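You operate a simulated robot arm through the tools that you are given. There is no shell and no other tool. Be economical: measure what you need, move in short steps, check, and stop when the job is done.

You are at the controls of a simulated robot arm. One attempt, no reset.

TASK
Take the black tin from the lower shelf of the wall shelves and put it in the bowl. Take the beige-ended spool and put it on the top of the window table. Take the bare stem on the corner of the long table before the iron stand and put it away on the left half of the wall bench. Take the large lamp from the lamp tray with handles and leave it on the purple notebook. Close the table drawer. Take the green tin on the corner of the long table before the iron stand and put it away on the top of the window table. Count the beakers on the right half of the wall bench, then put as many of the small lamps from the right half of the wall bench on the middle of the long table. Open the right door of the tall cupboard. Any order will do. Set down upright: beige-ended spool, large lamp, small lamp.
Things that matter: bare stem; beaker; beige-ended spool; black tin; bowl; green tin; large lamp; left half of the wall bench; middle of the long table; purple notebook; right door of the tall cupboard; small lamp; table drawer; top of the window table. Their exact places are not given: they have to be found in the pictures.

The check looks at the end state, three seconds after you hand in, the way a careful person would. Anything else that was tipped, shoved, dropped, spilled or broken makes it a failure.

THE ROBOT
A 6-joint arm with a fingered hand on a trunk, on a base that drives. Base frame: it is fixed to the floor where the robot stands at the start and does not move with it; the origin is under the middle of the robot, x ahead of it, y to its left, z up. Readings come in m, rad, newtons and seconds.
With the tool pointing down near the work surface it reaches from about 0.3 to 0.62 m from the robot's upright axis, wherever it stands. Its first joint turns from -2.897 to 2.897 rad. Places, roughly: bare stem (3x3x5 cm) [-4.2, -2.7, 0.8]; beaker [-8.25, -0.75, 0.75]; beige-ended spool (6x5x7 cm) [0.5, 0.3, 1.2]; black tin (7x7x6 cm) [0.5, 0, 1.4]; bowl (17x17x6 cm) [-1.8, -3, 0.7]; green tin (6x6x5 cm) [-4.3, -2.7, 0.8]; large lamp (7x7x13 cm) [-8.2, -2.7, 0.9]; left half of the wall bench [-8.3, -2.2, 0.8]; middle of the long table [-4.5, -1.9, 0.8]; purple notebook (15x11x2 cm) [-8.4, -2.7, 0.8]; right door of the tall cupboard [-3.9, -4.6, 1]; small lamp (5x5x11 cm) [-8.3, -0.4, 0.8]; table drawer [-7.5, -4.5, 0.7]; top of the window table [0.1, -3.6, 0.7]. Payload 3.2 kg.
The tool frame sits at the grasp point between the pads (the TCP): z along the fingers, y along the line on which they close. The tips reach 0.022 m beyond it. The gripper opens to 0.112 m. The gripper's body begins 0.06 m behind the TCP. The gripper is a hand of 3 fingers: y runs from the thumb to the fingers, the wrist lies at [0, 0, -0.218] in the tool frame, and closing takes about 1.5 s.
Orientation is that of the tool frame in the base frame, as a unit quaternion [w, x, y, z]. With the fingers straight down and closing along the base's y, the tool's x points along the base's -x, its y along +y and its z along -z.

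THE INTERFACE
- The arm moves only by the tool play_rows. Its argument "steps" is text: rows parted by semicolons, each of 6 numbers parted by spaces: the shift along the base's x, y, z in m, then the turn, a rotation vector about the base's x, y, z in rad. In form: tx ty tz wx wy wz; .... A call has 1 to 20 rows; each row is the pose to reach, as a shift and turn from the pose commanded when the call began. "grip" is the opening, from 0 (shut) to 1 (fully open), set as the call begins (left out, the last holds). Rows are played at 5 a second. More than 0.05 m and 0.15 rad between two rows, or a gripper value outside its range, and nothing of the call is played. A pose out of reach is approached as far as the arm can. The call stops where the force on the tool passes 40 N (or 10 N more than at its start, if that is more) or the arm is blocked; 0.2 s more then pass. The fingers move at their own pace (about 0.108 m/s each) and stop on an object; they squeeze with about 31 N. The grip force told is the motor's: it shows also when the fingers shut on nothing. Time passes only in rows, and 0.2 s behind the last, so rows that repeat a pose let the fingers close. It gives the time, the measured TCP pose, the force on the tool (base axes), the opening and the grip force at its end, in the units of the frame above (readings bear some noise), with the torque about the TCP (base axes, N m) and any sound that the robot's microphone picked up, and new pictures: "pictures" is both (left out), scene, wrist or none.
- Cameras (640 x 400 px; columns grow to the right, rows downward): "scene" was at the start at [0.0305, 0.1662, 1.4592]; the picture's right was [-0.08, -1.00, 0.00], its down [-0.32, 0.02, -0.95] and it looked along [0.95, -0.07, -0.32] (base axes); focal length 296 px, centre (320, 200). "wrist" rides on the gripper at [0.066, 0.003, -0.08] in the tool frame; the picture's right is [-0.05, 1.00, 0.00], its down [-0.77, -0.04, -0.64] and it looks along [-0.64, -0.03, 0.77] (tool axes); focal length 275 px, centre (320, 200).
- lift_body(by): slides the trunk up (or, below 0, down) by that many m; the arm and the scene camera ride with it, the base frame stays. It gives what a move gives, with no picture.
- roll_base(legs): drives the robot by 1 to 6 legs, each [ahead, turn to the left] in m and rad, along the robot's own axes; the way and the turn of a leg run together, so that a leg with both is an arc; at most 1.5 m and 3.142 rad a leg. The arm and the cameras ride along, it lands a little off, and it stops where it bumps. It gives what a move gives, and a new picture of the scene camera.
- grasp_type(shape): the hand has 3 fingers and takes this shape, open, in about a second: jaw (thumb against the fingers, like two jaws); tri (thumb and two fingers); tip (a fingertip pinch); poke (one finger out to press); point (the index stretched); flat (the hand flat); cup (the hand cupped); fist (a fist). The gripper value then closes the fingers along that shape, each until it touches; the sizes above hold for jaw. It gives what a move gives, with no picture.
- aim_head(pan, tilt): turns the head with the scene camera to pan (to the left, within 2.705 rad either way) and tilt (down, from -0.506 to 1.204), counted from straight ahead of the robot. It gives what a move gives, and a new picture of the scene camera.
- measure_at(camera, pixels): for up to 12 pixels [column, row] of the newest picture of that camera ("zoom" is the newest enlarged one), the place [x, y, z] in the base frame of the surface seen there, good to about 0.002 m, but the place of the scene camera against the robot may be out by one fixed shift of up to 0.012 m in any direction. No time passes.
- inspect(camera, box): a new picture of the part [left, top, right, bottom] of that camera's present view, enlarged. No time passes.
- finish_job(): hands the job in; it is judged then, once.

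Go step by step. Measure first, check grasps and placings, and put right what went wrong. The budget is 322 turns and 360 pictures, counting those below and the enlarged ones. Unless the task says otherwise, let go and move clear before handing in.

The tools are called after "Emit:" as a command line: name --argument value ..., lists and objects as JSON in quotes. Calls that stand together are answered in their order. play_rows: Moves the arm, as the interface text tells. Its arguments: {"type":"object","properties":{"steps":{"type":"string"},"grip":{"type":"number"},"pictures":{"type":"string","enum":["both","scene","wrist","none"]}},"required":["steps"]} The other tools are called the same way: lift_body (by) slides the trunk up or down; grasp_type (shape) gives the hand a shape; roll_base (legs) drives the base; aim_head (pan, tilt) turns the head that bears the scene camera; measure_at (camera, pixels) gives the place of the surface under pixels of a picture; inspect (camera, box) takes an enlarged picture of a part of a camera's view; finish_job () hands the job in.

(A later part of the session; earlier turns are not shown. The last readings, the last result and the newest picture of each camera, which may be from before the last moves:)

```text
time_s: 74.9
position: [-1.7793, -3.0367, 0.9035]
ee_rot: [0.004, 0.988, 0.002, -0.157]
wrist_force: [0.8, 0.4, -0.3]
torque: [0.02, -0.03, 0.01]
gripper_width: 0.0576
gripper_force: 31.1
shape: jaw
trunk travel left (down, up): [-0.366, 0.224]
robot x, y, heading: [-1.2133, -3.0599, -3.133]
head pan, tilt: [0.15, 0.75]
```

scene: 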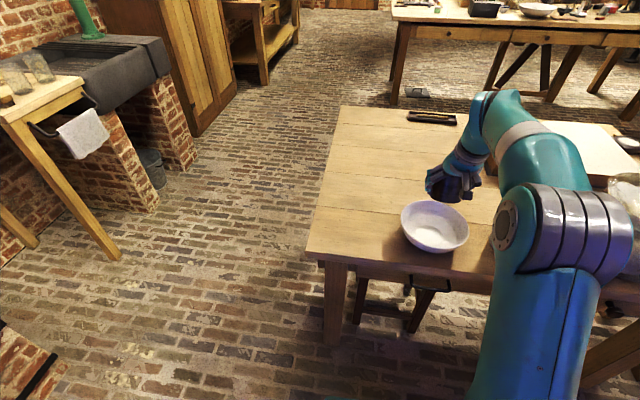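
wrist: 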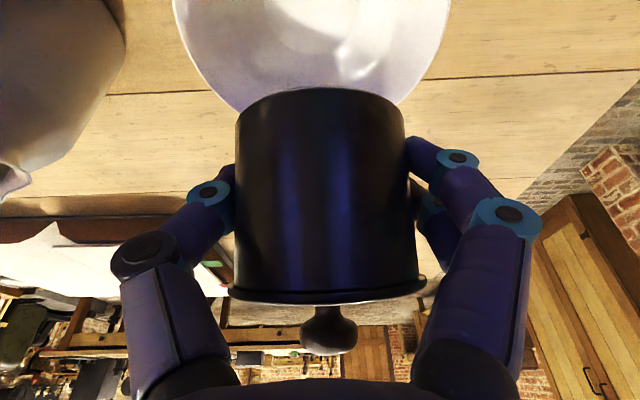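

Now exactly over the bowl at (−1.779, −3.037, 0.904). Lower in.

Emit:
play_rows --steps "0 0 -0.03 0 0 0;0 0 -0.06 0 0 0;0 0 -0.08 0 0 0;0 0 -0.1 0 0 0;0 0 -0.11 0 0 0"

```text
time_s: 76.1
position: [-1.7778, -3.0363, 0.7928]
ee_rot: [0.005, 0.988, 0.002, -0.157]
wrist_force: [0.6, -1.2, -0.4]
torque: [0.01, -0.03, -0.02]
gripper_width: 0.0573
gripper_force: 30.3
shape: jaw
trunk travel left (down, up): [-0.366, 0.224]
robot x, y, heading: [-1.2117, -3.0603, -3.134]
head pan, tilt: [0.15, 0.75]
```

scene: 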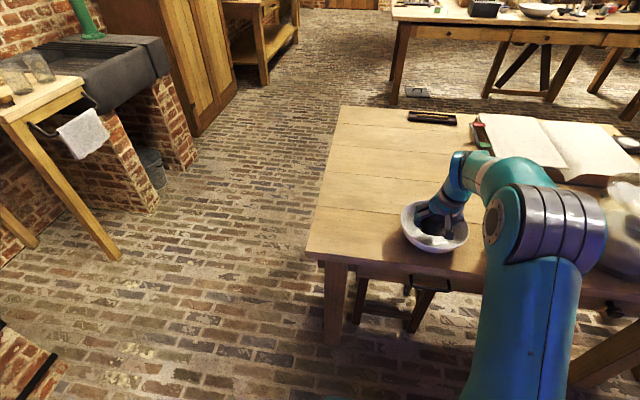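
wrist: 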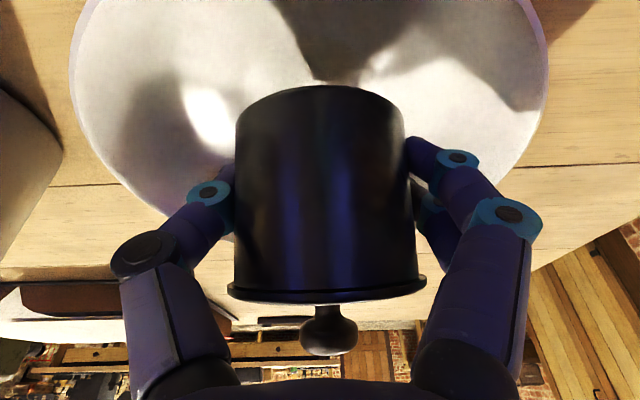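

Tin is inside the bowl's rim. Lower a little more watching the force.

Emit:
play_rows --steps "0 0 -0.004 0 0 0;0 0 -0.008 0 0 0" --pictures "none"

```text
time_s: 76.7
position: [-1.7787, -3.0372, 0.7847]
ee_rot: [0.004, 0.988, 0.003, -0.157]
wrist_force: [0.4, 0.1, -1.2]
torque: [-0.01, 0.01, 0.03]
gripper_width: 0.0574
gripper_force: 30.3
shape: jaw
trunk travel left (down, up): [-0.366, 0.224]
robot x, y, heading: [-1.2099, -3.0597, -3.135]
head pan, tilt: [0.15, 0.75]
```

Emit:
play_rows --steps "0 0 -0.004 0 0 0;0 0 -0.008 0 0 0" --pictures "none"

```text
time_s: 77.3
position: [-1.7786, -3.0375, 0.7771]
ee_rot: [0.004, 0.988, 0.003, -0.156]
wrist_force: [-0.3, -1.2, -0.5]
torque: [0.0, -0.05, 0.02]
gripper_width: 0.0575
gripper_force: 30.9
shape: jaw
trunk travel left (down, up): [-0.366, 0.224]
robot x, y, heading: [-1.2105, -3.0637, -3.132]
head pan, tilt: [0.15, 0.75]
```

Emit:
play_rows --steps "0 0 -0.004 0 0 0;0 0 -0.007 0 0 0" --pictures "wrist"

```text
time_s: 77.9
position: [-1.777, -3.0367, 0.7715]
ee_rot: [0.005, 0.988, 0.002, -0.156]
wrist_force: [1.9, 0.6, 4.9]
torque: [0.03, 0.03, 0.02]
gripper_width: 0.0573
gripper_force: 31.5
shape: jaw
trunk travel left (down, up): [-0.366, 0.224]
robot x, y, heading: [-1.2118, -3.0633, -3.129]
head pan, tilt: [0.15, 0.75]
```

wrist: 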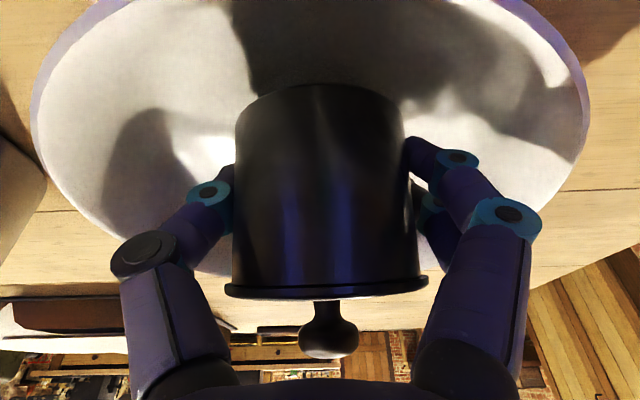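

Light contact (5 N). Release gently, then lift out along the vertical.

Emit:
play_rows --steps "0 0 0.003 0 0 0;0 0 0.003 0 0 0;0 0 0.003 0 0 0;0 0 0.003 0 0 0" --pictures "wrist" --grip 0.8

```text
time_s: 78.9
position: [-1.7791, -3.0367, 0.772]
ee_rot: [0.004, 0.988, 0.002, -0.157]
wrist_force: [-1.2, 0.7, 3.9]
torque: [0.03, 0.02, 0.0]
gripper_width: 0.0868
gripper_force: 0.1
shape: jaw
trunk travel left (down, up): [-0.366, 0.224]
robot x, y, heading: [-1.2116, -3.0605, -3.131]
head pan, tilt: [0.15, 0.75]
```

wrist: 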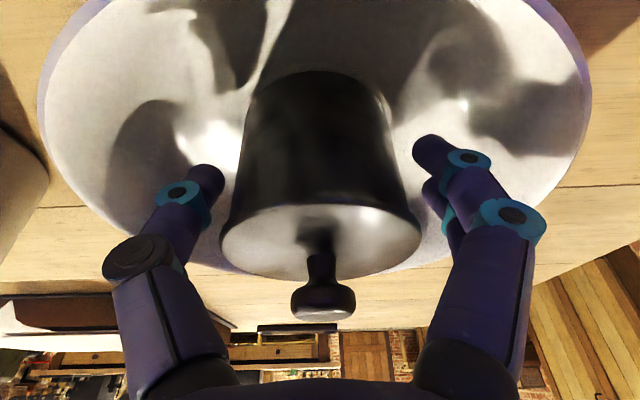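

Released; the tin has settled nearly upright. Lift out vertically.

Emit:
play_rows --steps "0 0 0.02 0 0 0;0 0 0.05 0 0 0;0 0 0.1 0 0 0;0.02 0 0.15 0 0 0;0.04 0 0.19 0 0 0;0.04 0 0.19 0 0 0" --pictures "both"

```text
refused: row 4 steps farther than a row can; nothing moved
```

Emit:
play_rows --steps "0 0 0.02 0 0 0;0 0 0.05 0 0 0;0 0 0.09 0 0 0;0.01 0 0.13 0 0 0;0.03 0 0.17 0 0 0;0.05 0 0.2 0 0 0" --pictures "both"

```text
time_s: 80.3
position: [-1.7281, -3.0374, 0.9733]
ee_rot: [0.004, 0.988, 0.002, -0.156]
wrist_force: [0.1, -0.4, 0.9]
torque: [0.0, 0.01, -0.02]
gripper_width: 0.0892
gripper_force: 0.1
shape: jaw
trunk travel left (down, up): [-0.366, 0.224]
robot x, y, heading: [-1.208, -3.0632, -3.134]
head pan, tilt: [0.15, 0.75]
```

scene: 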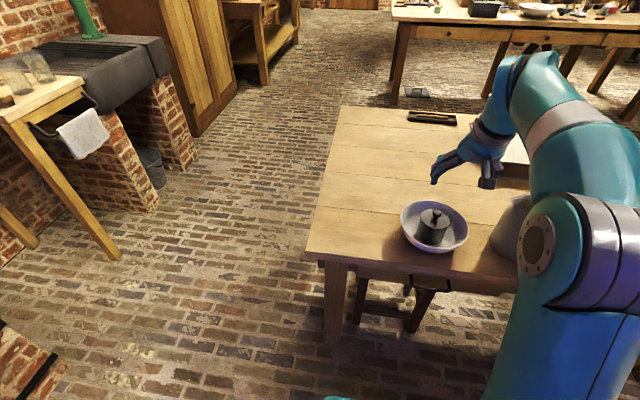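
wrist: 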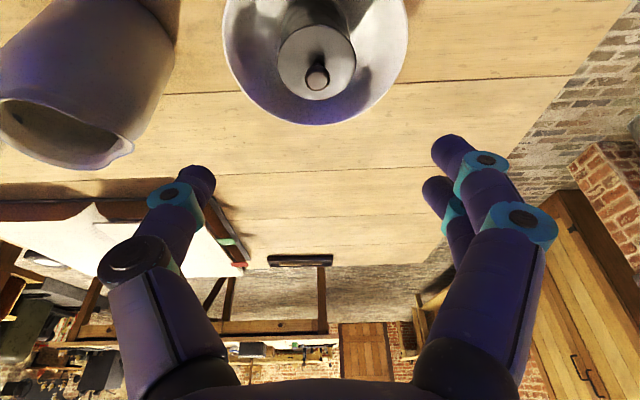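

The tin stands upright in the bowl. Now return to the shelf for the beige-ended spool.

Emit:
roll_base --legs '[[-0.5, 0], [0, -1.578], [1.5, 0], [1.5, 0], [0.1, 0], [0, -1.57]]'

Emit:
aim_head --pan 0.2 --tilt 0.2

```text
time_s: 101.0
position: [-0.7833, 0.4421, 0.9719]
ee_rot: [-0.101, 0.714, -0.684, -0.113]
wrist_force: [1.7, -23.6, -0.2]
torque: [1.38, 0.02, 0.5]
gripper_width: 0.0895
gripper_force: 0.0
shape: jaw
trunk travel left (down, up): [-0.366, 0.224]
robot x, y, heading: [-0.7886, -0.068, 1.618]
head pan, tilt: [0.15, 0.75]
stopped in leg 4: the force on the tool passed its limit at 51 N (the readings are from after the stop); the commanded pose is now the measured one
```

scene: 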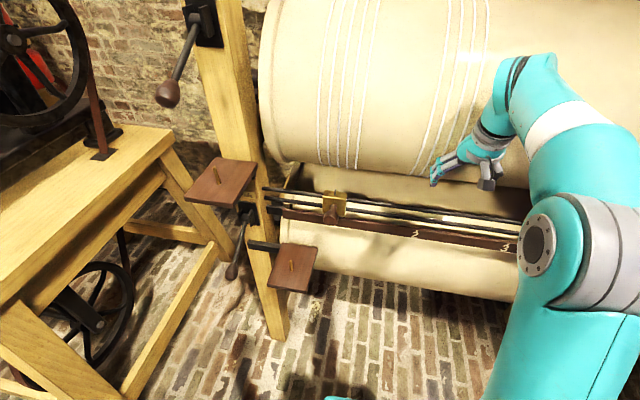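

```text
time_s: 102.0
position: [-0.7827, 0.4439, 0.9719]
ee_rot: [-0.102, 0.714, -0.684, -0.113]
wrist_force: [2.1, -29.0, -4.3]
torque: [1.67, 0.0, 0.71]
gripper_width: 0.0891
gripper_force: 0.0
shape: jaw
trunk travel left (down, up): [-0.366, 0.224]
robot x, y, heading: [-0.7919, -0.072, 1.618]
head pan, tilt: [0.201, 0.201]
```

scene: 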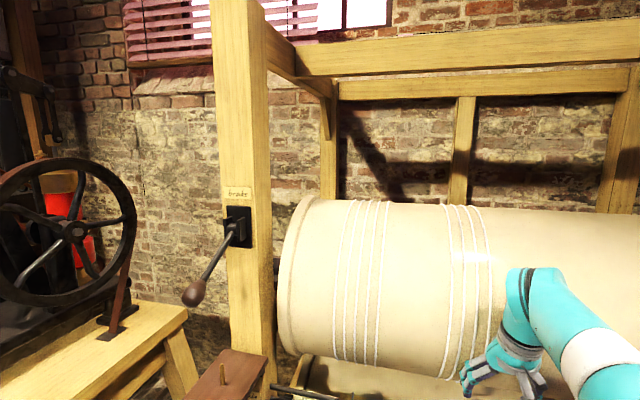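

The hand bumped the big cloth roller at y≈0.46; no visible shift. Back off straight and then turn to face the shelf with the arm retracted.

Emit:
roll_base --legs '[[-0.35, 0], [0, -1.615]]'

Emit:
aim_head --pan 0.2 --tilt 0.2

```text
time_s: 108.2
position: [-0.2539, -0.4461, 0.9695]
ee_rot: [0.15, 0.001, 0.989, 0.005]
wrist_force: [0.2, -0.8, 0.3]
torque: [0.03, 0.0, 0.01]
gripper_width: 0.0893
gripper_force: 0.0
shape: jaw
trunk travel left (down, up): [-0.366, 0.224]
robot x, y, heading: [-0.7713, -0.4171, 0.007]
head pan, tilt: [0.201, 0.201]
```

scene: 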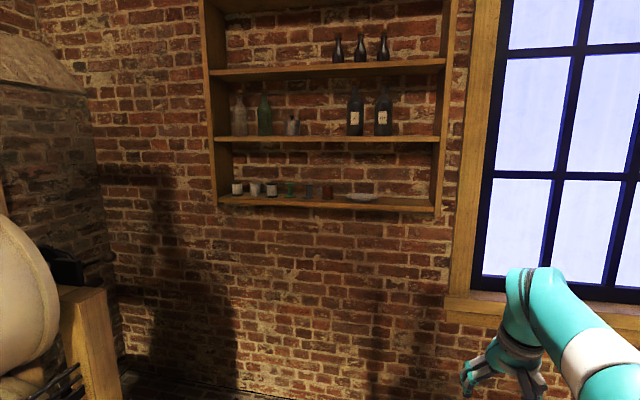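

```text
time_s: 108.8
position: [-0.253, -0.4469, 0.9711]
ee_rot: [0.151, 0.001, 0.989, 0.005]
wrist_force: [-0.1, 0.7, 0.3]
torque: [0.03, 0.0, 0.01]
gripper_width: 0.0894
gripper_force: 0.0
shape: jaw
trunk travel left (down, up): [-0.366, 0.224]
robot x, y, heading: [-0.7682, -0.4213, 0.005]
head pan, tilt: [0.201, 0.201]
```

scene: 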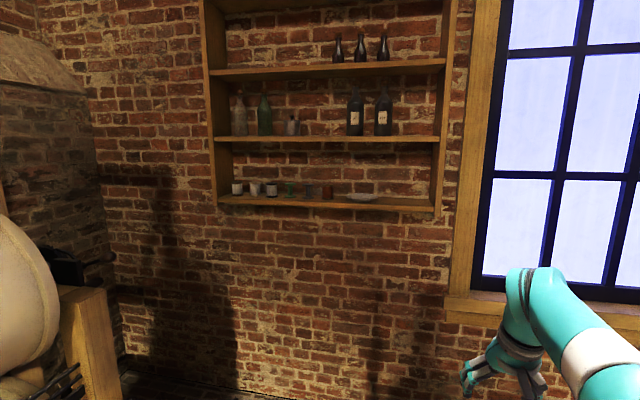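

Emit:
measure_at --camera "scene" --pixels '[[50, 280], [100, 300], [110, 360], [120, 390], [254, 190], [237, 190], [255, 202], [325, 203], [60, 370]]'

```text
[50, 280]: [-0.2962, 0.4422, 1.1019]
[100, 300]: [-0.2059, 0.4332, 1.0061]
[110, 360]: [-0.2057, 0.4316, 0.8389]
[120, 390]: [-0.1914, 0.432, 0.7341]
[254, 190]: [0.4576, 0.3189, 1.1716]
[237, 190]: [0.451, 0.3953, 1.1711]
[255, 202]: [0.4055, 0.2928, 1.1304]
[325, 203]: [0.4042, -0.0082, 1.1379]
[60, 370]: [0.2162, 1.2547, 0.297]
```

Machine frame occupies y>0.43 for x<−0.19. Drive diagonally to about (−0.27, 0.06), facing the shelf.

Emit:
roll_base --legs '[[0, 0.76], [0.69, 0], [0, -0.765]]'

Emit:
aim_head --pan 0.2 --tilt 0.3

```text
time_s: 116.6
position: [0.2346, 0.0308, 0.9709]
ee_rot: [0.15, -0.001, 0.989, 0.005]
wrist_force: [0.1, 0.1, 0.1]
torque: [0.01, 0.04, 0.03]
gripper_width: 0.0895
gripper_force: 0.0
shape: jaw
trunk travel left (down, up): [-0.366, 0.224]
robot x, y, heading: [-0.2788, 0.0516, 0.007]
head pan, tilt: [0.201, 0.201]
```

scene: 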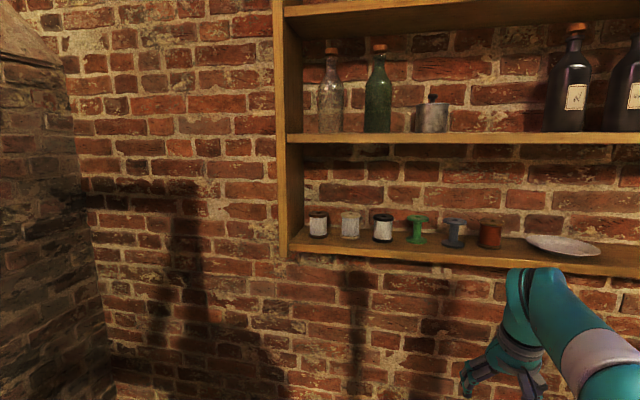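

```text
time_s: 117.3
position: [0.235, 0.0294, 0.9717]
ee_rot: [0.15, 0.001, 0.989, 0.006]
wrist_force: [0.1, 0.1, 0.6]
torque: [-0.01, 0.01, 0.02]
gripper_width: 0.0895
gripper_force: 0.1
shape: jaw
trunk travel left (down, up): [-0.366, 0.224]
robot x, y, heading: [-0.2797, 0.0599, 0.007]
head pan, tilt: [0.201, 0.3]
```

scene: 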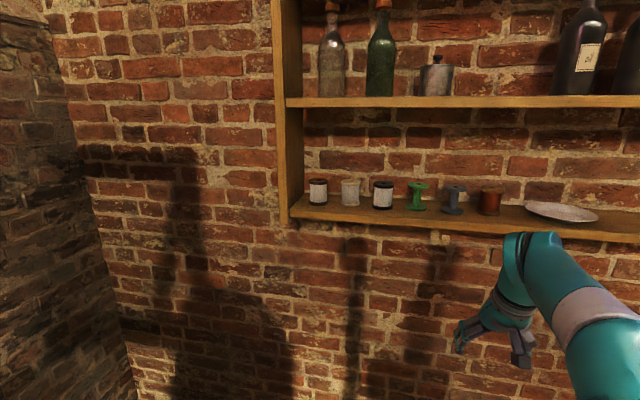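

Raise the trunk 0.2, then bring the hand across to y≈0.31, z≈1.18, pitched up to ~49° from vertical.

Emit:
lift_body --by 0.21

Emit:
play_rows --steps "-0.03 0.035 0 0 -0.07 0;-0.05 0.07 0 0 -0.14 0;-0.06 0.105 0 0 -0.21 0;-0.07 0.14 0 0 -0.28 0;-0.08 0.175 0 0 -0.35 0;-0.09 0.21 0 0 -0.42 0;-0.09 0.245 0 0 -0.49 0;-0.09 0.28 0 0 -0.55 0;-0.09 0.28 0 0 -0.55 0"

```text
time_s: 119.5
position: [0.2356, 0.0295, 1.1807]
ee_rot: [0.15, 0.0, 0.989, 0.006]
wrist_force: [-0.3, 0.2, 1.0]
torque: [-0.02, 0.0, 0.01]
gripper_width: 0.0896
gripper_force: 0.0
shape: jaw
trunk travel left (down, up): [-0.576, 0.014]
robot x, y, heading: [-0.2822, 0.0602, 0.005]
head pan, tilt: [0.201, 0.3]
```

```text
time_s: 121.5
position: [0.1467, 0.3104, 1.1797]
ee_rot: [0.414, -0.002, 0.91, 0.005]
wrist_force: [-0.9, 0.6, 0.6]
torque: [0.02, 0.0, -0.04]
gripper_width: 0.0894
gripper_force: 0.1
shape: jaw
trunk travel left (down, up): [-0.576, 0.014]
robot x, y, heading: [-0.2803, 0.0626, 0.004]
head pan, tilt: [0.201, 0.3]
```

scene: 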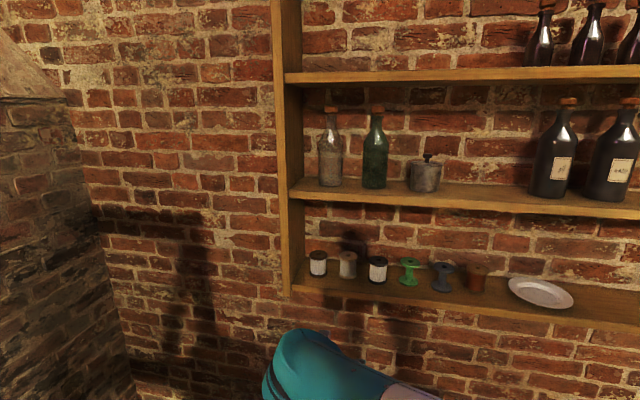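
wrist: 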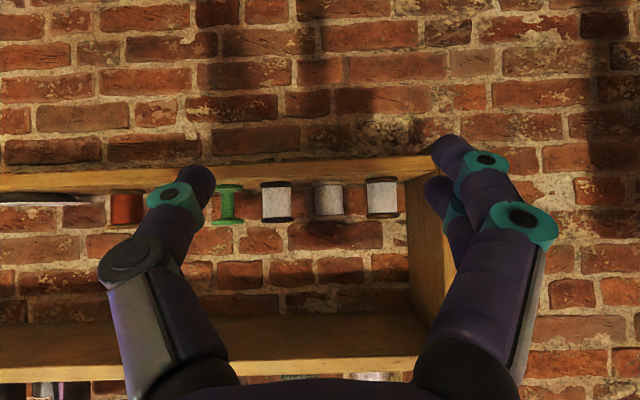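

The beige-ended spool is at wrist pixel (328,198), between two dark-ended ones. Drive forward 0.15 and look again.

Emit:
roll_base --legs '[[0.15, 0]]'

Emit:
play_rows --steps "0 0 0 0 0 0" --pictures "wrist" --grip 0.7

```text
time_s: 122.9
position: [0.3004, 0.312, 1.1787]
ee_rot: [0.413, -0.003, 0.911, 0.005]
wrist_force: [0.5, 0.6, -0.5]
torque: [0.01, 0.02, 0.03]
gripper_width: 0.0893
gripper_force: 0.0
shape: jaw
trunk travel left (down, up): [-0.576, 0.014]
robot x, y, heading: [-0.1274, 0.0579, 0.009]
head pan, tilt: [0.201, 0.3]
```

scene: 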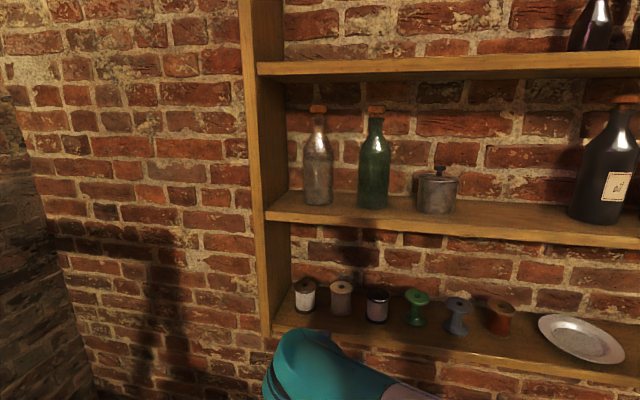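

```text
time_s: 123.3
position: [0.2984, 0.3113, 1.1801]
ee_rot: [0.413, -0.001, 0.911, 0.004]
wrist_force: [-0.1, 0.3, -0.3]
torque: [-0.01, 0.0, -0.02]
gripper_width: 0.079
gripper_force: 0.2
shape: jaw
trunk travel left (down, up): [-0.576, 0.014]
robot x, y, heading: [-0.1284, 0.0552, 0.009]
head pan, tilt: [0.201, 0.3]
```

wrist: 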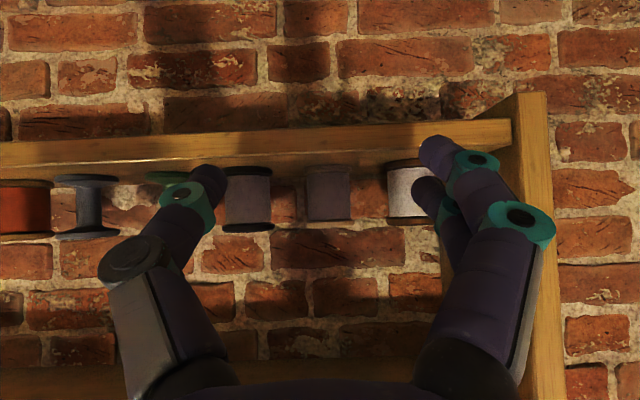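

Emit:
inspect --camera "wrist" --box '[200, 140, 460, 260]'

Emit:
measure_at --camera "wrist" --pixels '[[328, 192], [310, 192], [346, 192], [328, 169], [328, 216], [272, 195], [391, 195], [250, 195], [232, 195], [328, 140], [405, 195], [268, 229]]'

```text
2.46 times, centred on (330, 200) of wrist
```

zoom: 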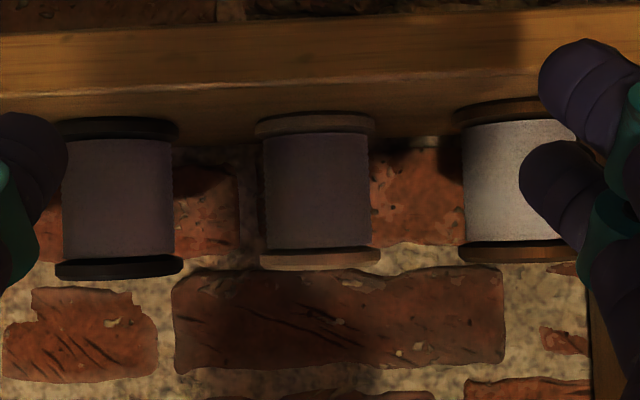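

```text
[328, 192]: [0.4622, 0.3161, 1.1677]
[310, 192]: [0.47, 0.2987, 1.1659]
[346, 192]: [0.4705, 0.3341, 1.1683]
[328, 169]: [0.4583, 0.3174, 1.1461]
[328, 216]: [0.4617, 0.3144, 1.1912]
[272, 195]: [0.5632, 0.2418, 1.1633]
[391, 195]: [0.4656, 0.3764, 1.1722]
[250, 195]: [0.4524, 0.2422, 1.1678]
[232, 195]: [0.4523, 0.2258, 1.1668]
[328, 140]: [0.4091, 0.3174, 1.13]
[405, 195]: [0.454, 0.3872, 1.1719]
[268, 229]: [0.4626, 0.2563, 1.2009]
```

Spool body spans y 0.296–0.336, neighbours' flanges at about 0.268 and 0.368. I'll narrow the hand to ~0.063, drive 0.08 closer, and recheck alignment.

Emit:
roll_base --legs '[[0.07, 0]]'

Emit:
play_rows --steps "0 0.005 -0.006 0 0 0;0 0.005 -0.006 0 0 0;0 0.005 -0.006 0 0 0" --pictures "wrist" --grip 0.56

```text
time_s: 124.3
position: [0.3701, 0.3107, 1.1794]
ee_rot: [0.412, -0.001, 0.911, 0.004]
wrist_force: [0.3, 0.2, 0.4]
torque: [0.02, 0.0, -0.02]
gripper_width: 0.0789
gripper_force: 0.1
shape: jaw
trunk travel left (down, up): [-0.576, 0.014]
robot x, y, heading: [-0.0564, 0.0599, 0.009]
head pan, tilt: [0.201, 0.3]
```

scene: 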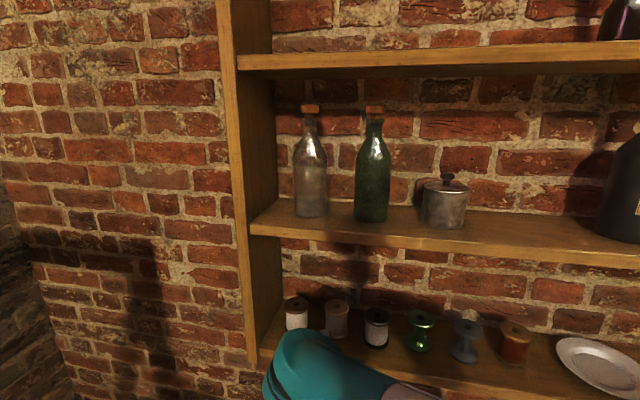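

```text
time_s: 125.1
position: [0.3694, 0.3153, 1.1751]
ee_rot: [0.413, -0.002, 0.911, 0.004]
wrist_force: [0.2, 0.0, -0.6]
torque: [0.04, 0.01, 0.0]
gripper_width: 0.0632
gripper_force: 0.0
shape: jaw
trunk travel left (down, up): [-0.576, 0.014]
robot x, y, heading: [-0.0546, 0.063, 0.014]
head pan, tilt: [0.201, 0.3]
```

wrist: 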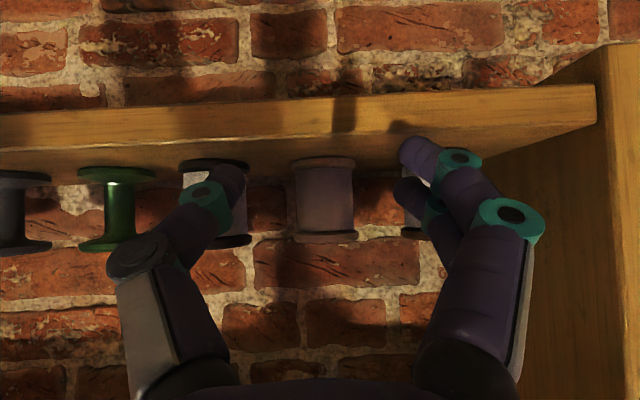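

The fingertips (232,180)/(415,155) are centred on the spool (324,198). Check the elbow's clearance, then advance.

Emit:
measure_at --camera "scene" --pixels '[[300, 340], [330, 350], [280, 380]]'

Emit:
play_rows --steps "0.025 0.001 0 0 0 0;0.05 0.001 0 0 0 0;0.07 0.001 -0.001 0 0 0" --pictures "both"

```text
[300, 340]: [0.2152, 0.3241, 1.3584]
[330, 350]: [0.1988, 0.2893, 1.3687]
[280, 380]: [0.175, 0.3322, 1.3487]
```

```text
time_s: 125.9
position: [0.4401, 0.3175, 1.1738]
ee_rot: [0.414, -0.001, 0.91, 0.004]
wrist_force: [1.0, -0.2, -0.1]
torque: [-0.01, -0.04, 0.02]
gripper_width: 0.0632
gripper_force: 0.0
shape: jaw
trunk travel left (down, up): [-0.576, 0.014]
robot x, y, heading: [-0.0564, 0.0619, 0.01]
head pan, tilt: [0.201, 0.3]
```

scene: 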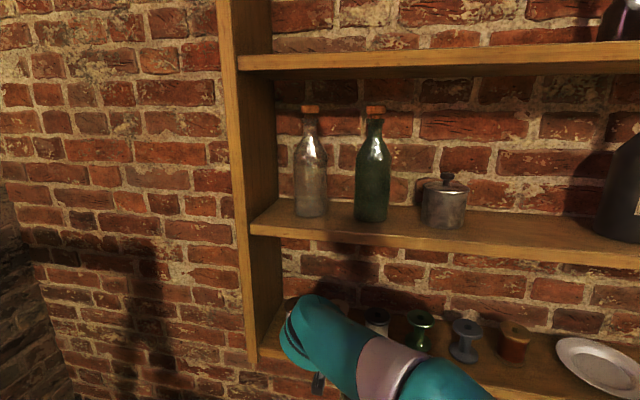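
wrist: 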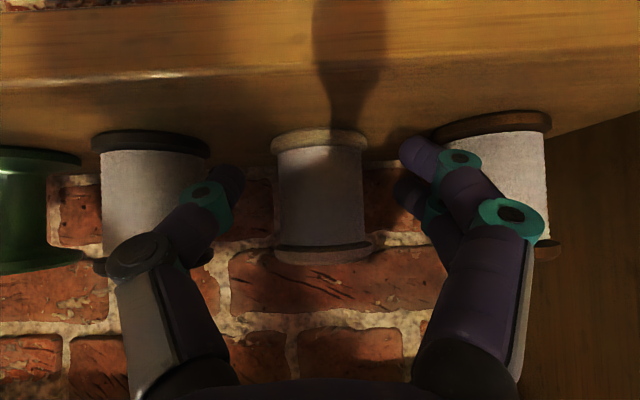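

Good alignment; spool spans 270–370 between tips at 243 and 398. Advance 2 cm and recheck.

Emit:
play_rows --steps "0.01 0 -0.001 0 0 0;0.02 0 -0.001 0 0 0" --pictures "wrist"

```text
time_s: 126.5
position: [0.4591, 0.3167, 1.1712]
ee_rot: [0.413, -0.002, 0.911, 0.004]
wrist_force: [-0.4, 0.6, 0.5]
torque: [-0.01, 0.02, 0.01]
gripper_width: 0.0634
gripper_force: 0.0
shape: jaw
trunk travel left (down, up): [-0.576, 0.014]
robot x, y, heading: [-0.0562, 0.0588, 0.005]
head pan, tilt: [0.201, 0.3]
```

wrist: 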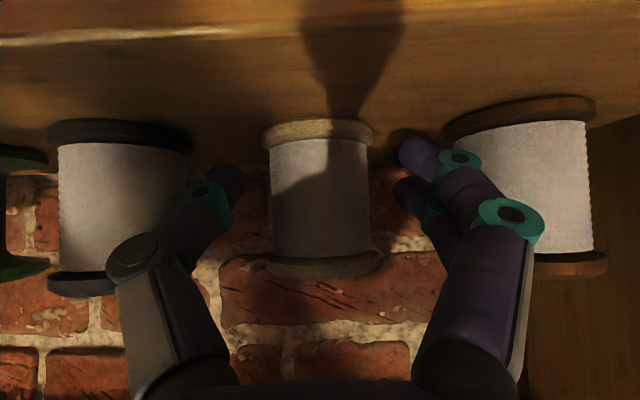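

Emit:
play_rows --steps "0.01 0 0 0 0 0;0.019 0 0 0 0 0" --pictures "wrist"

```text
time_s: 127.1
position: [0.479, 0.3167, 1.1715]
ee_rot: [0.413, -0.002, 0.911, 0.005]
wrist_force: [-0.5, -0.7, 0.1]
torque: [-0.01, 0.0, 0.02]
gripper_width: 0.0631
gripper_force: 0.1
shape: jaw
trunk travel left (down, up): [-0.576, 0.014]
robot x, y, heading: [-0.0582, 0.0598, 0.008]
head pan, tilt: [0.201, 0.3]
```

wrist: 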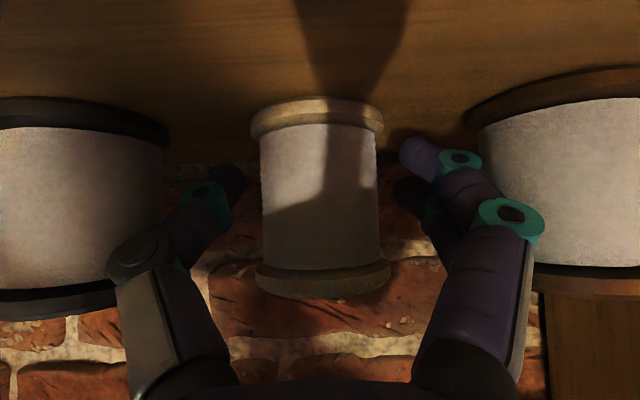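

The spool sits between the fingers. Close.

Emit:
play_rows --steps "0 0 0 0 0 0;0 0 0 0 0 0;0 0 0 0 0 0;0 0 0 0 0 0;0 0 0 0 0 0;0 0 0 0 0 0" --pictures "wrist" --grip 0

```text
time_s: 128.5
position: [0.4791, 0.3165, 1.173]
ee_rot: [0.413, -0.001, 0.91, 0.004]
wrist_force: [0.9, -0.3, 1.8]
torque: [0.03, 0.03, 0.01]
gripper_width: 0.0383
gripper_force: 31.2
shape: jaw
trunk travel left (down, up): [-0.576, 0.014]
robot x, y, heading: [-0.056, 0.0624, 0.005]
head pan, tilt: [0.201, 0.3]
```

wrist: 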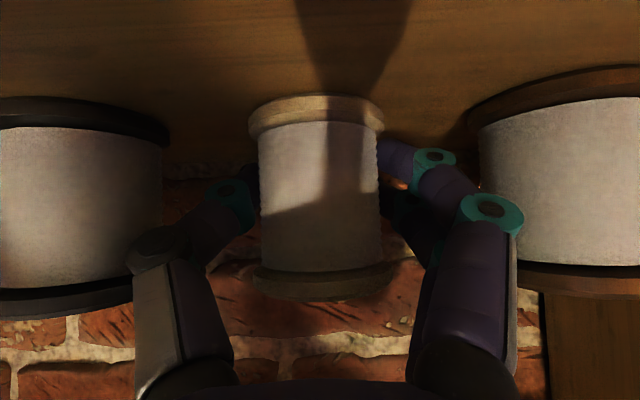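

Gripped on the thread (0.038 m). Lift 3 cm and draw back.

Emit:
play_rows --steps "0 0 0.015 0 0 0;0 0 0.035 0 0 0;-0.04 0 0.035 0 0 0;-0.08 0 0.035 0 0 0;-0.12 0 0.035 0 0 0;-0.16 0 0.035 0 0 0" --pictures "both"

```text
time_s: 129.9
position: [0.3193, 0.3165, 1.2058]
ee_rot: [0.414, -0.001, 0.91, 0.004]
wrist_force: [-0.3, 0.2, -0.1]
torque: [0.03, 0.02, 0.03]
gripper_width: 0.0376
gripper_force: 31.2
shape: jaw
trunk travel left (down, up): [-0.576, 0.014]
robot x, y, heading: [-0.0531, 0.0587, 0.011]
head pan, tilt: [0.201, 0.3]
```

scene: 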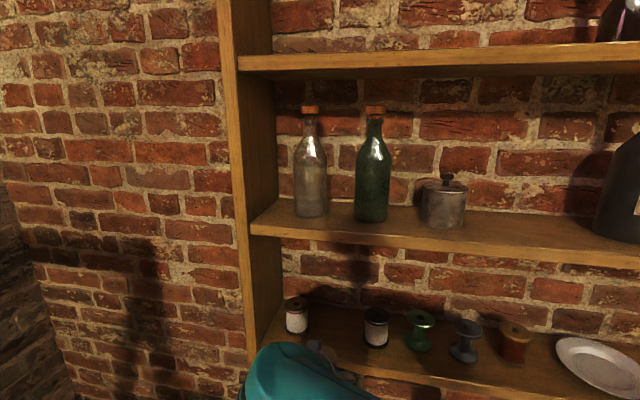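
wrist: 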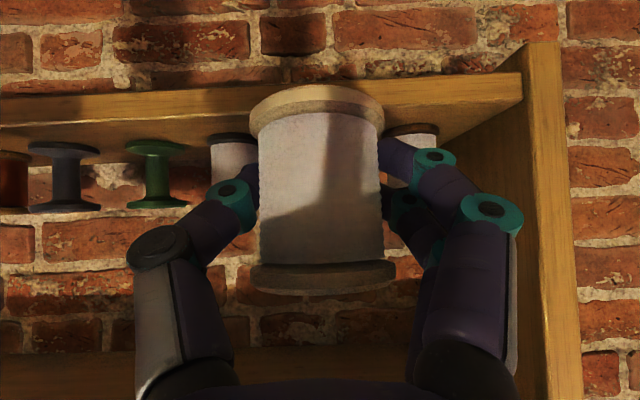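

Neighbouring spools still stand. Back off a bit, swing the hand to the middle, and back out to the corridor.

Emit:
roll_base --legs '[[-0.12, 0]]'

Emit:
play_rows --steps "0.005 -0.045 0 0 0 0;0.01 -0.09 0 0 0 0;0.015 -0.135 0 0 0 0;0.02 -0.18 0 0 0 0;0.02 -0.225 0 0 0 0;0.02 -0.26 0 0 0 0" --pictures "none"

Emit:
roll_base --legs '[[-0.5, 0], [0, -1.575], [1.5, 0], [0.8, 0]]'

Emit:
aim_head --pan 0.7 --tilt 0.5

```text
time_s: 131.2
position: [0.1997, 0.3151, 1.2068]
ee_rot: [0.414, -0.001, 0.91, 0.004]
wrist_force: [0.7, 0.2, 0.4]
torque: [0.0, 0.0, 0.01]
gripper_width: 0.0375
gripper_force: 31.0
shape: jaw
trunk travel left (down, up): [-0.576, 0.014]
robot x, y, heading: [-0.1767, 0.0565, 0.005]
head pan, tilt: [0.201, 0.3]
```

scene: 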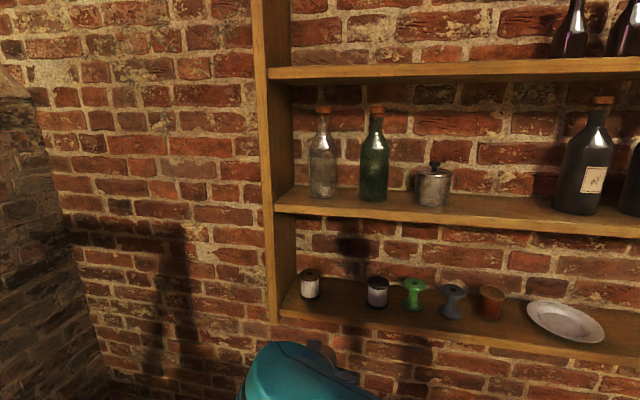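

```text
time_s: 132.6
position: [0.2214, 0.0546, 1.2041]
ee_rot: [0.414, -0.001, 0.91, 0.005]
wrist_force: [0.2, 0.1, -0.7]
torque: [0.04, -0.04, 0.01]
gripper_width: 0.037
gripper_force: 30.8
shape: jaw
trunk travel left (down, up): [-0.576, 0.014]
robot x, y, heading: [-0.1774, 0.0593, 0.002]
head pan, tilt: [0.201, 0.3]
```

```text
time_s: 150.2
position: [-0.6179, -2.639, 1.2054]
ee_rot: [0.298, 0.637, 0.651, -0.286]
wrist_force: [-1.0, 0.6, -0.1]
torque: [0.02, 0.0, 0.02]
gripper_width: 0.0366
gripper_force: 31.0
shape: jaw
trunk travel left (down, up): [-0.576, 0.014]
robot x, y, heading: [-0.6237, -2.2433, -1.545]
head pan, tilt: [0.201, 0.3]
```

scene: 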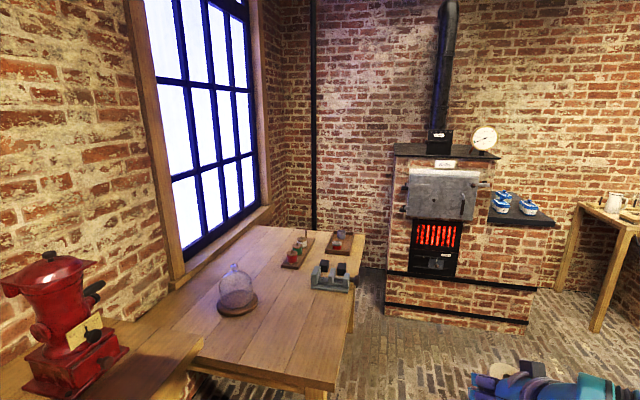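

```text
time_s: 151.1
position: [-0.6184, -2.6375, 1.2046]
ee_rot: [0.298, 0.637, 0.651, -0.287]
wrist_force: [0.7, -0.6, 0.2]
torque: [0.01, -0.02, -0.03]
gripper_width: 0.0367
gripper_force: 31.0
shape: jaw
trunk travel left (down, up): [-0.576, 0.014]
robot x, y, heading: [-0.6245, -2.2404, -1.547]
head pan, tilt: [0.7, 0.499]
```

scene: 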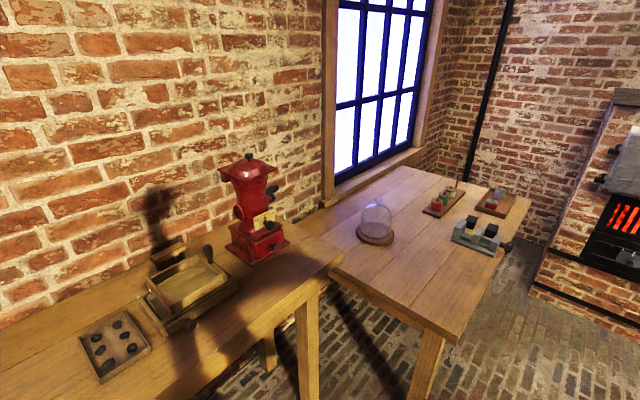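

The window table (with glass dome at (375,215)) is the lower one under the window. Measure its extents and free area.

Emit:
measure_at --camera "scene" --pixels '[[460, 330], [335, 268], [400, 290], [430, 260], [375, 242], [345, 250], [530, 200], [470, 245], [410, 235], [440, 300], [405, 168], [298, 300]]'

Emit:
inspect --camera "scene" --box '[300, 140, 560, 360]'

```text
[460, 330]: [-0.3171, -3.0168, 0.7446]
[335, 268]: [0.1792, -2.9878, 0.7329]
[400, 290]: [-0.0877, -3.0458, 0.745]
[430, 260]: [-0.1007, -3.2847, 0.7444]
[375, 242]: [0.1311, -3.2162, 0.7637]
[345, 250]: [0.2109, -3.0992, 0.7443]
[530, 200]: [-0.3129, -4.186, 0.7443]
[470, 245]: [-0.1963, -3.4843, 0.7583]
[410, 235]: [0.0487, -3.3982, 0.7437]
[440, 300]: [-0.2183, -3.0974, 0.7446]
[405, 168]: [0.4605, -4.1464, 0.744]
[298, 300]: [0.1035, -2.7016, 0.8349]
```

```text
1.82 times, centred on (430, 250) of scene
```

zoom: 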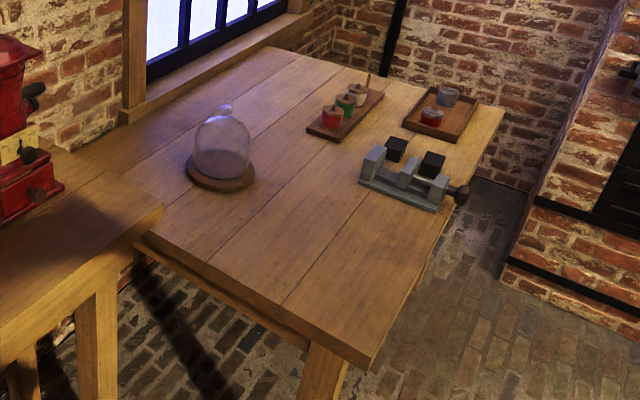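

Table top z 0.744, front edge x −0.32, free region near (−0.23, −3.2). Drive alongside and face it.

Emit:
roll_base --legs '[[0.95, 0], [0, 1.55], [-0.1, 0]]'

Emit:
aim_head --pan 0.0 --tilt 0.8

```text
time_s: 160.7
position: [-0.304, -3.1976, 1.2054]
ee_rot: [0.414, -0.001, 0.91, 0.005]
wrist_force: [-1.3, 0.4, -0.2]
torque: [0.0, -0.01, 0.0]
gripper_width: 0.0365
gripper_force: 30.3
shape: jaw
trunk travel left (down, up): [-0.576, 0.014]
robot x, y, heading: [-0.7, -3.197, 0.006]
head pan, tilt: [0.7, 0.499]
```

scene: 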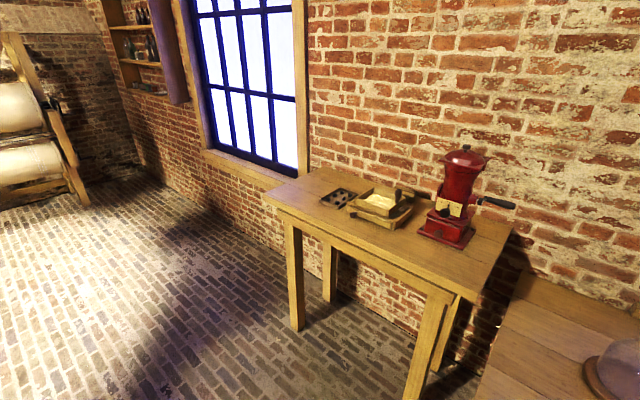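

```text
time_s: 161.7
position: [-0.3023, -3.1968, 1.2051]
ee_rot: [0.413, -0.002, 0.911, 0.005]
wrist_force: [-0.1, 0.0, -0.8]
torque: [0.0, -0.03, -0.01]
gripper_width: 0.037
gripper_force: 31.3
shape: jaw
trunk travel left (down, up): [-0.576, 0.014]
robot x, y, heading: [-0.6973, -3.1972, 0.005]
head pan, tilt: [0.0, 0.799]
```

scene: 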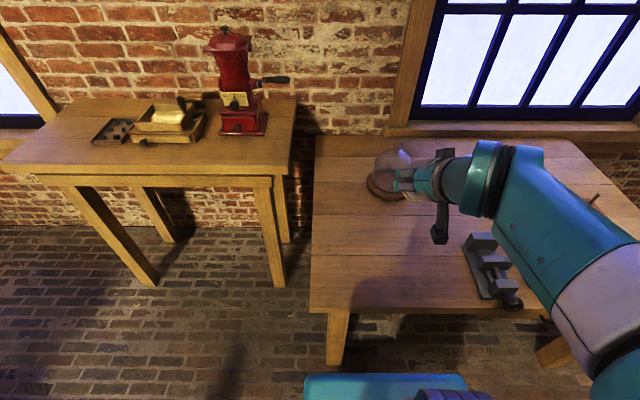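

Lower the trunk 0.3, then move the hand forward and down with the arm.

Emit:
lift_body --by -0.3

Emit:
play_rows --steps "0.03 0 -0.02 0 0 0;0.06 0 -0.05 0 0 0;0.072 0 -0.08 0 0 0;0.072 0 -0.1 0 0 0"

```text
time_s: 164.7
position: [-0.3019, -3.199, 0.905]
ee_rot: [0.414, -0.001, 0.91, 0.004]
wrist_force: [-1.0, -0.3, -0.2]
torque: [0.02, 0.01, 0.02]
gripper_width: 0.0364
gripper_force: 31.0
shape: jaw
trunk travel left (down, up): [-0.276, 0.314]
robot x, y, heading: [-0.7008, -3.1953, 0.009]
head pan, tilt: [0.0, 0.799]
```

```text
time_s: 165.7
position: [-0.2303, -3.1969, 0.807]
ee_rot: [0.414, -0.003, 0.91, 0.006]
wrist_force: [-0.1, 0.0, -0.3]
torque: [-0.01, 0.03, 0.01]
gripper_width: 0.0359
gripper_force: 31.4
shape: jaw
out of reach, approached as far as the arm can: row 4
trunk travel left (down, up): [-0.276, 0.314]
robot x, y, heading: [-0.7012, -3.1985, 0.008]
head pan, tilt: [0.0, 0.799]
```

scene: 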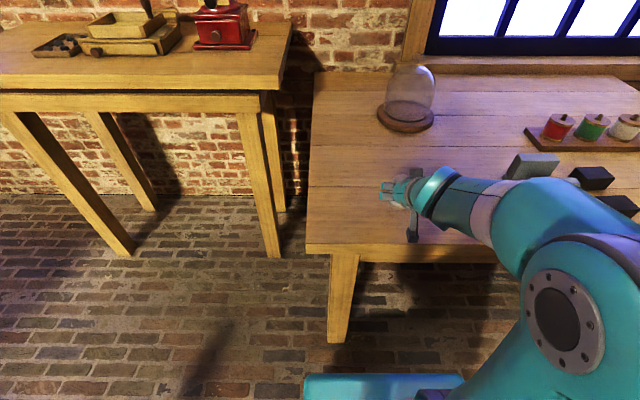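
wrist: 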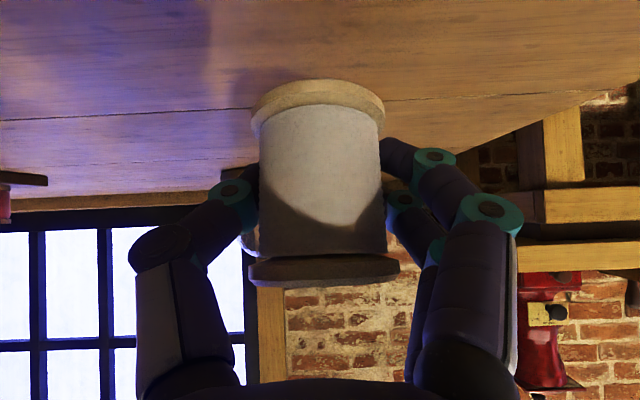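

The spool is upright in hand. The reach is tight here, so raise the trunk 0.1 and lower with the arm instead.

Emit:
lift_body --by 0.1

Emit:
play_rows --steps "0 0 -0.03 0 0 0;0 0 -0.06 0 0 0;0 0 -0.09 0 0 0;0 0 -0.11 0 0 0;0 0 -0.12 0 0 0" --pictures "wrist"

```text
time_s: 167.1
position: [-0.2298, -3.1969, 0.9084]
ee_rot: [0.413, -0.002, 0.911, 0.006]
wrist_force: [0.0, 0.2, 0.3]
torque: [0.0, 0.02, 0.01]
gripper_width: 0.036
gripper_force: 31.5
shape: jaw
trunk travel left (down, up): [-0.376, 0.214]
robot x, y, heading: [-0.6992, -3.196, 0.005]
head pan, tilt: [0.0, 0.799]
```

```text
time_s: 168.3
position: [-0.2246, -3.1934, 0.8963]
ee_rot: [0.409, -0.003, 0.912, 0.007]
wrist_force: [-0.1, -1.0, 0.1]
torque: [0.03, 0.01, 0.03]
gripper_width: 0.0362
gripper_force: 31.3
shape: jaw
out of reach, approached as far as the arm can: row 1, 2, 3, 4, 5
trunk travel left (down, up): [-0.376, 0.214]
robot x, y, heading: [-0.6984, -3.1957, 0.004]
head pan, tilt: [0.0, 0.799]
```

wrist: 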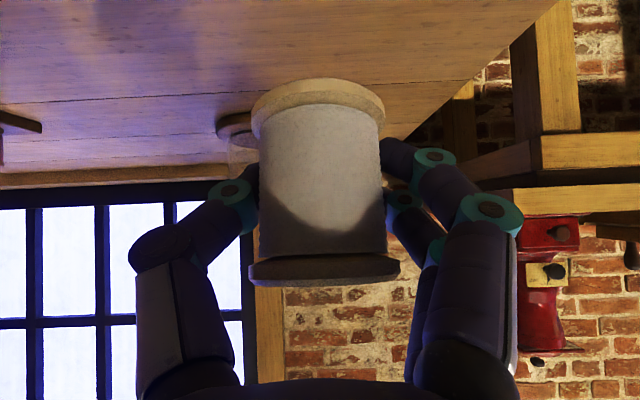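

With this pitch the arm cannot go lower relative to the trunk, so I use the trunk to set down.

Emit:
lift_body --by -0.1

Emit:
lift_body --by -0.014

Emit:
play_rows --steps "0 0 0 0 0 0" --pictures "both"

```text
time_s: 169.6
position: [-0.224, -3.1943, 0.7963]
ee_rot: [0.411, -0.002, 0.912, 0.006]
wrist_force: [-0.2, 0.1, 0.6]
torque: [0.01, 0.0, -0.03]
gripper_width: 0.0363
gripper_force: 31.3
shape: jaw
trunk travel left (down, up): [-0.276, 0.314]
robot x, y, heading: [-0.7023, -3.1941, 0.008]
head pan, tilt: [0.0, 0.799]
```

```text
time_s: 170.2
position: [-0.2231, -3.1925, 0.7822]
ee_rot: [0.41, -0.003, 0.912, 0.006]
wrist_force: [-0.6, -0.3, 0.8]
torque: [0.01, -0.02, 0.01]
gripper_width: 0.0362
gripper_force: 30.8
shape: jaw
trunk travel left (down, up): [-0.262, 0.328]
robot x, y, heading: [-0.6982, -3.1973, 0.007]
head pan, tilt: [0.0, 0.799]
```

```text
time_s: 170.6
position: [-0.2232, -3.1934, 0.7825]
ee_rot: [0.41, -0.003, 0.912, 0.007]
wrist_force: [0.0, 0.6, 0.3]
torque: [0.0, 0.0, -0.01]
gripper_width: 0.0359
gripper_force: 31.2
shape: jaw
trunk travel left (down, up): [-0.262, 0.328]
robot x, y, heading: [-0.7004, -3.1953, 0.011]
head pan, tilt: [0.0, 0.799]
```

scene: 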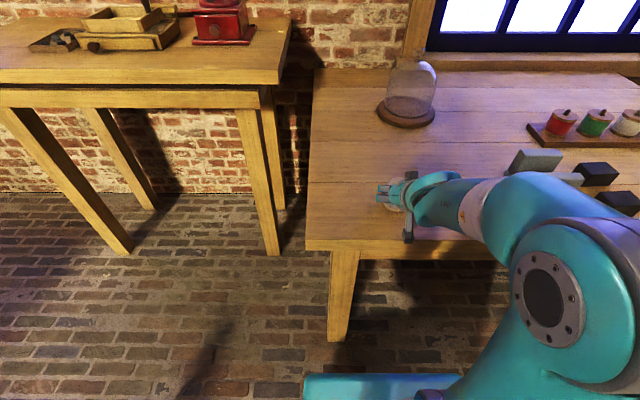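
wrist: 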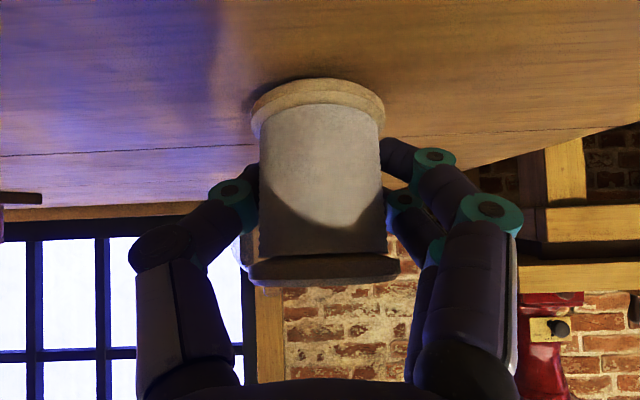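

Emit:
lift_body --by -0.004

Emit:
lift_body --by -0.003

```text
time_s: 171.1
position: [-0.224, -3.1926, 0.7777]
ee_rot: [0.41, -0.002, 0.912, 0.006]
wrist_force: [-0.5, 0.0, 0.9]
torque: [0.01, 0.02, 0.0]
gripper_width: 0.036
gripper_force: 30.7
shape: jaw
trunk travel left (down, up): [-0.258, 0.332]
robot x, y, heading: [-0.6989, -3.1971, 0.004]
head pan, tilt: [0.0, 0.799]
```

```text
time_s: 171.7
position: [-0.2244, -3.193, 0.7762]
ee_rot: [0.411, -0.002, 0.912, 0.006]
wrist_force: [1.7, -0.1, 2.2]
torque: [0.04, 0.02, 0.0]
gripper_width: 0.0363
gripper_force: 31.0
shape: jaw
trunk travel left (down, up): [-0.255, 0.335]
robot x, y, heading: [-0.7045, -3.197, 0.005]
head pan, tilt: [0.0, 0.799]
```

Contact is beginning (2 N). One more 2 mm and release partly.

Emit:
lift_body --by -0.002

Emit:
play_rows --steps "0 0 0 0 0 0;0 0 0 0 0 0;0 0 0 0 0 0;0 0 0 0 0 0;0 0 0 0 0 0" --grip 0.75 --pictures "wrist"

```text
time_s: 172.2
position: [-0.2232, -3.1926, 0.7737]
ee_rot: [0.41, -0.002, 0.912, 0.006]
wrist_force: [1.0, 0.7, 5.0]
torque: [0.06, 0.06, -0.01]
gripper_width: 0.0363
gripper_force: 30.9
shape: jaw
trunk travel left (down, up): [-0.253, 0.337]
robot x, y, heading: [-0.6971, -3.1941, 0.01]
head pan, tilt: [0.0, 0.799]
```

```text
time_s: 173.4
position: [-0.224, -3.1937, 0.7728]
ee_rot: [0.41, -0.002, 0.912, 0.006]
wrist_force: [-0.4, 0.7, 0.2]
torque: [0.01, -0.01, 0.0]
gripper_width: 0.0836
gripper_force: 0.0
shape: jaw
trunk travel left (down, up): [-0.253, 0.337]
robot x, y, heading: [-0.6965, -3.1941, 0.009]
head pan, tilt: [0.0, 0.799]
```

wrist: 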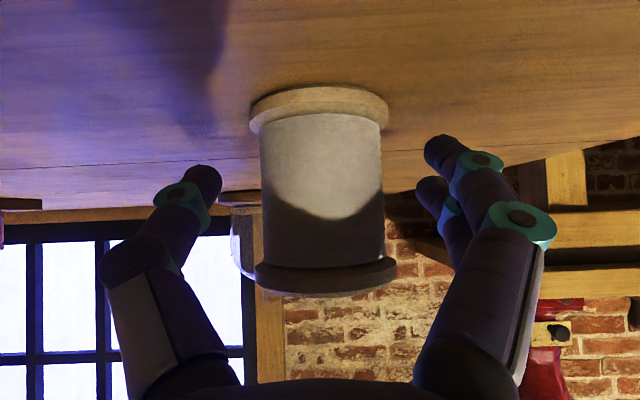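

The spool stands free and upright. Back the base straight away.

Emit:
roll_base --legs '[[-0.25, 0]]'

Emit:
measure_at --camera "scene" --pixels '[[10, 10]]'

```text
time_s: 175.2
position: [-0.4765, -3.1954, 0.7729]
ee_rot: [0.411, -0.001, 0.912, 0.005]
wrist_force: [0.1, -0.1, 0.7]
torque: [0.01, 0.0, 0.0]
gripper_width: 0.0836
gripper_force: 0.0
shape: jaw
trunk travel left (down, up): [-0.253, 0.337]
robot x, y, heading: [-0.9524, -3.1968, 0.003]
head pan, tilt: [0.0, 0.799]
```

scene: 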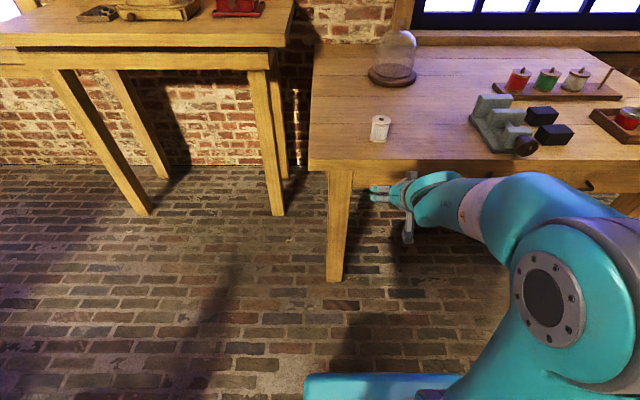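

```text
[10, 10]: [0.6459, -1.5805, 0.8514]
```

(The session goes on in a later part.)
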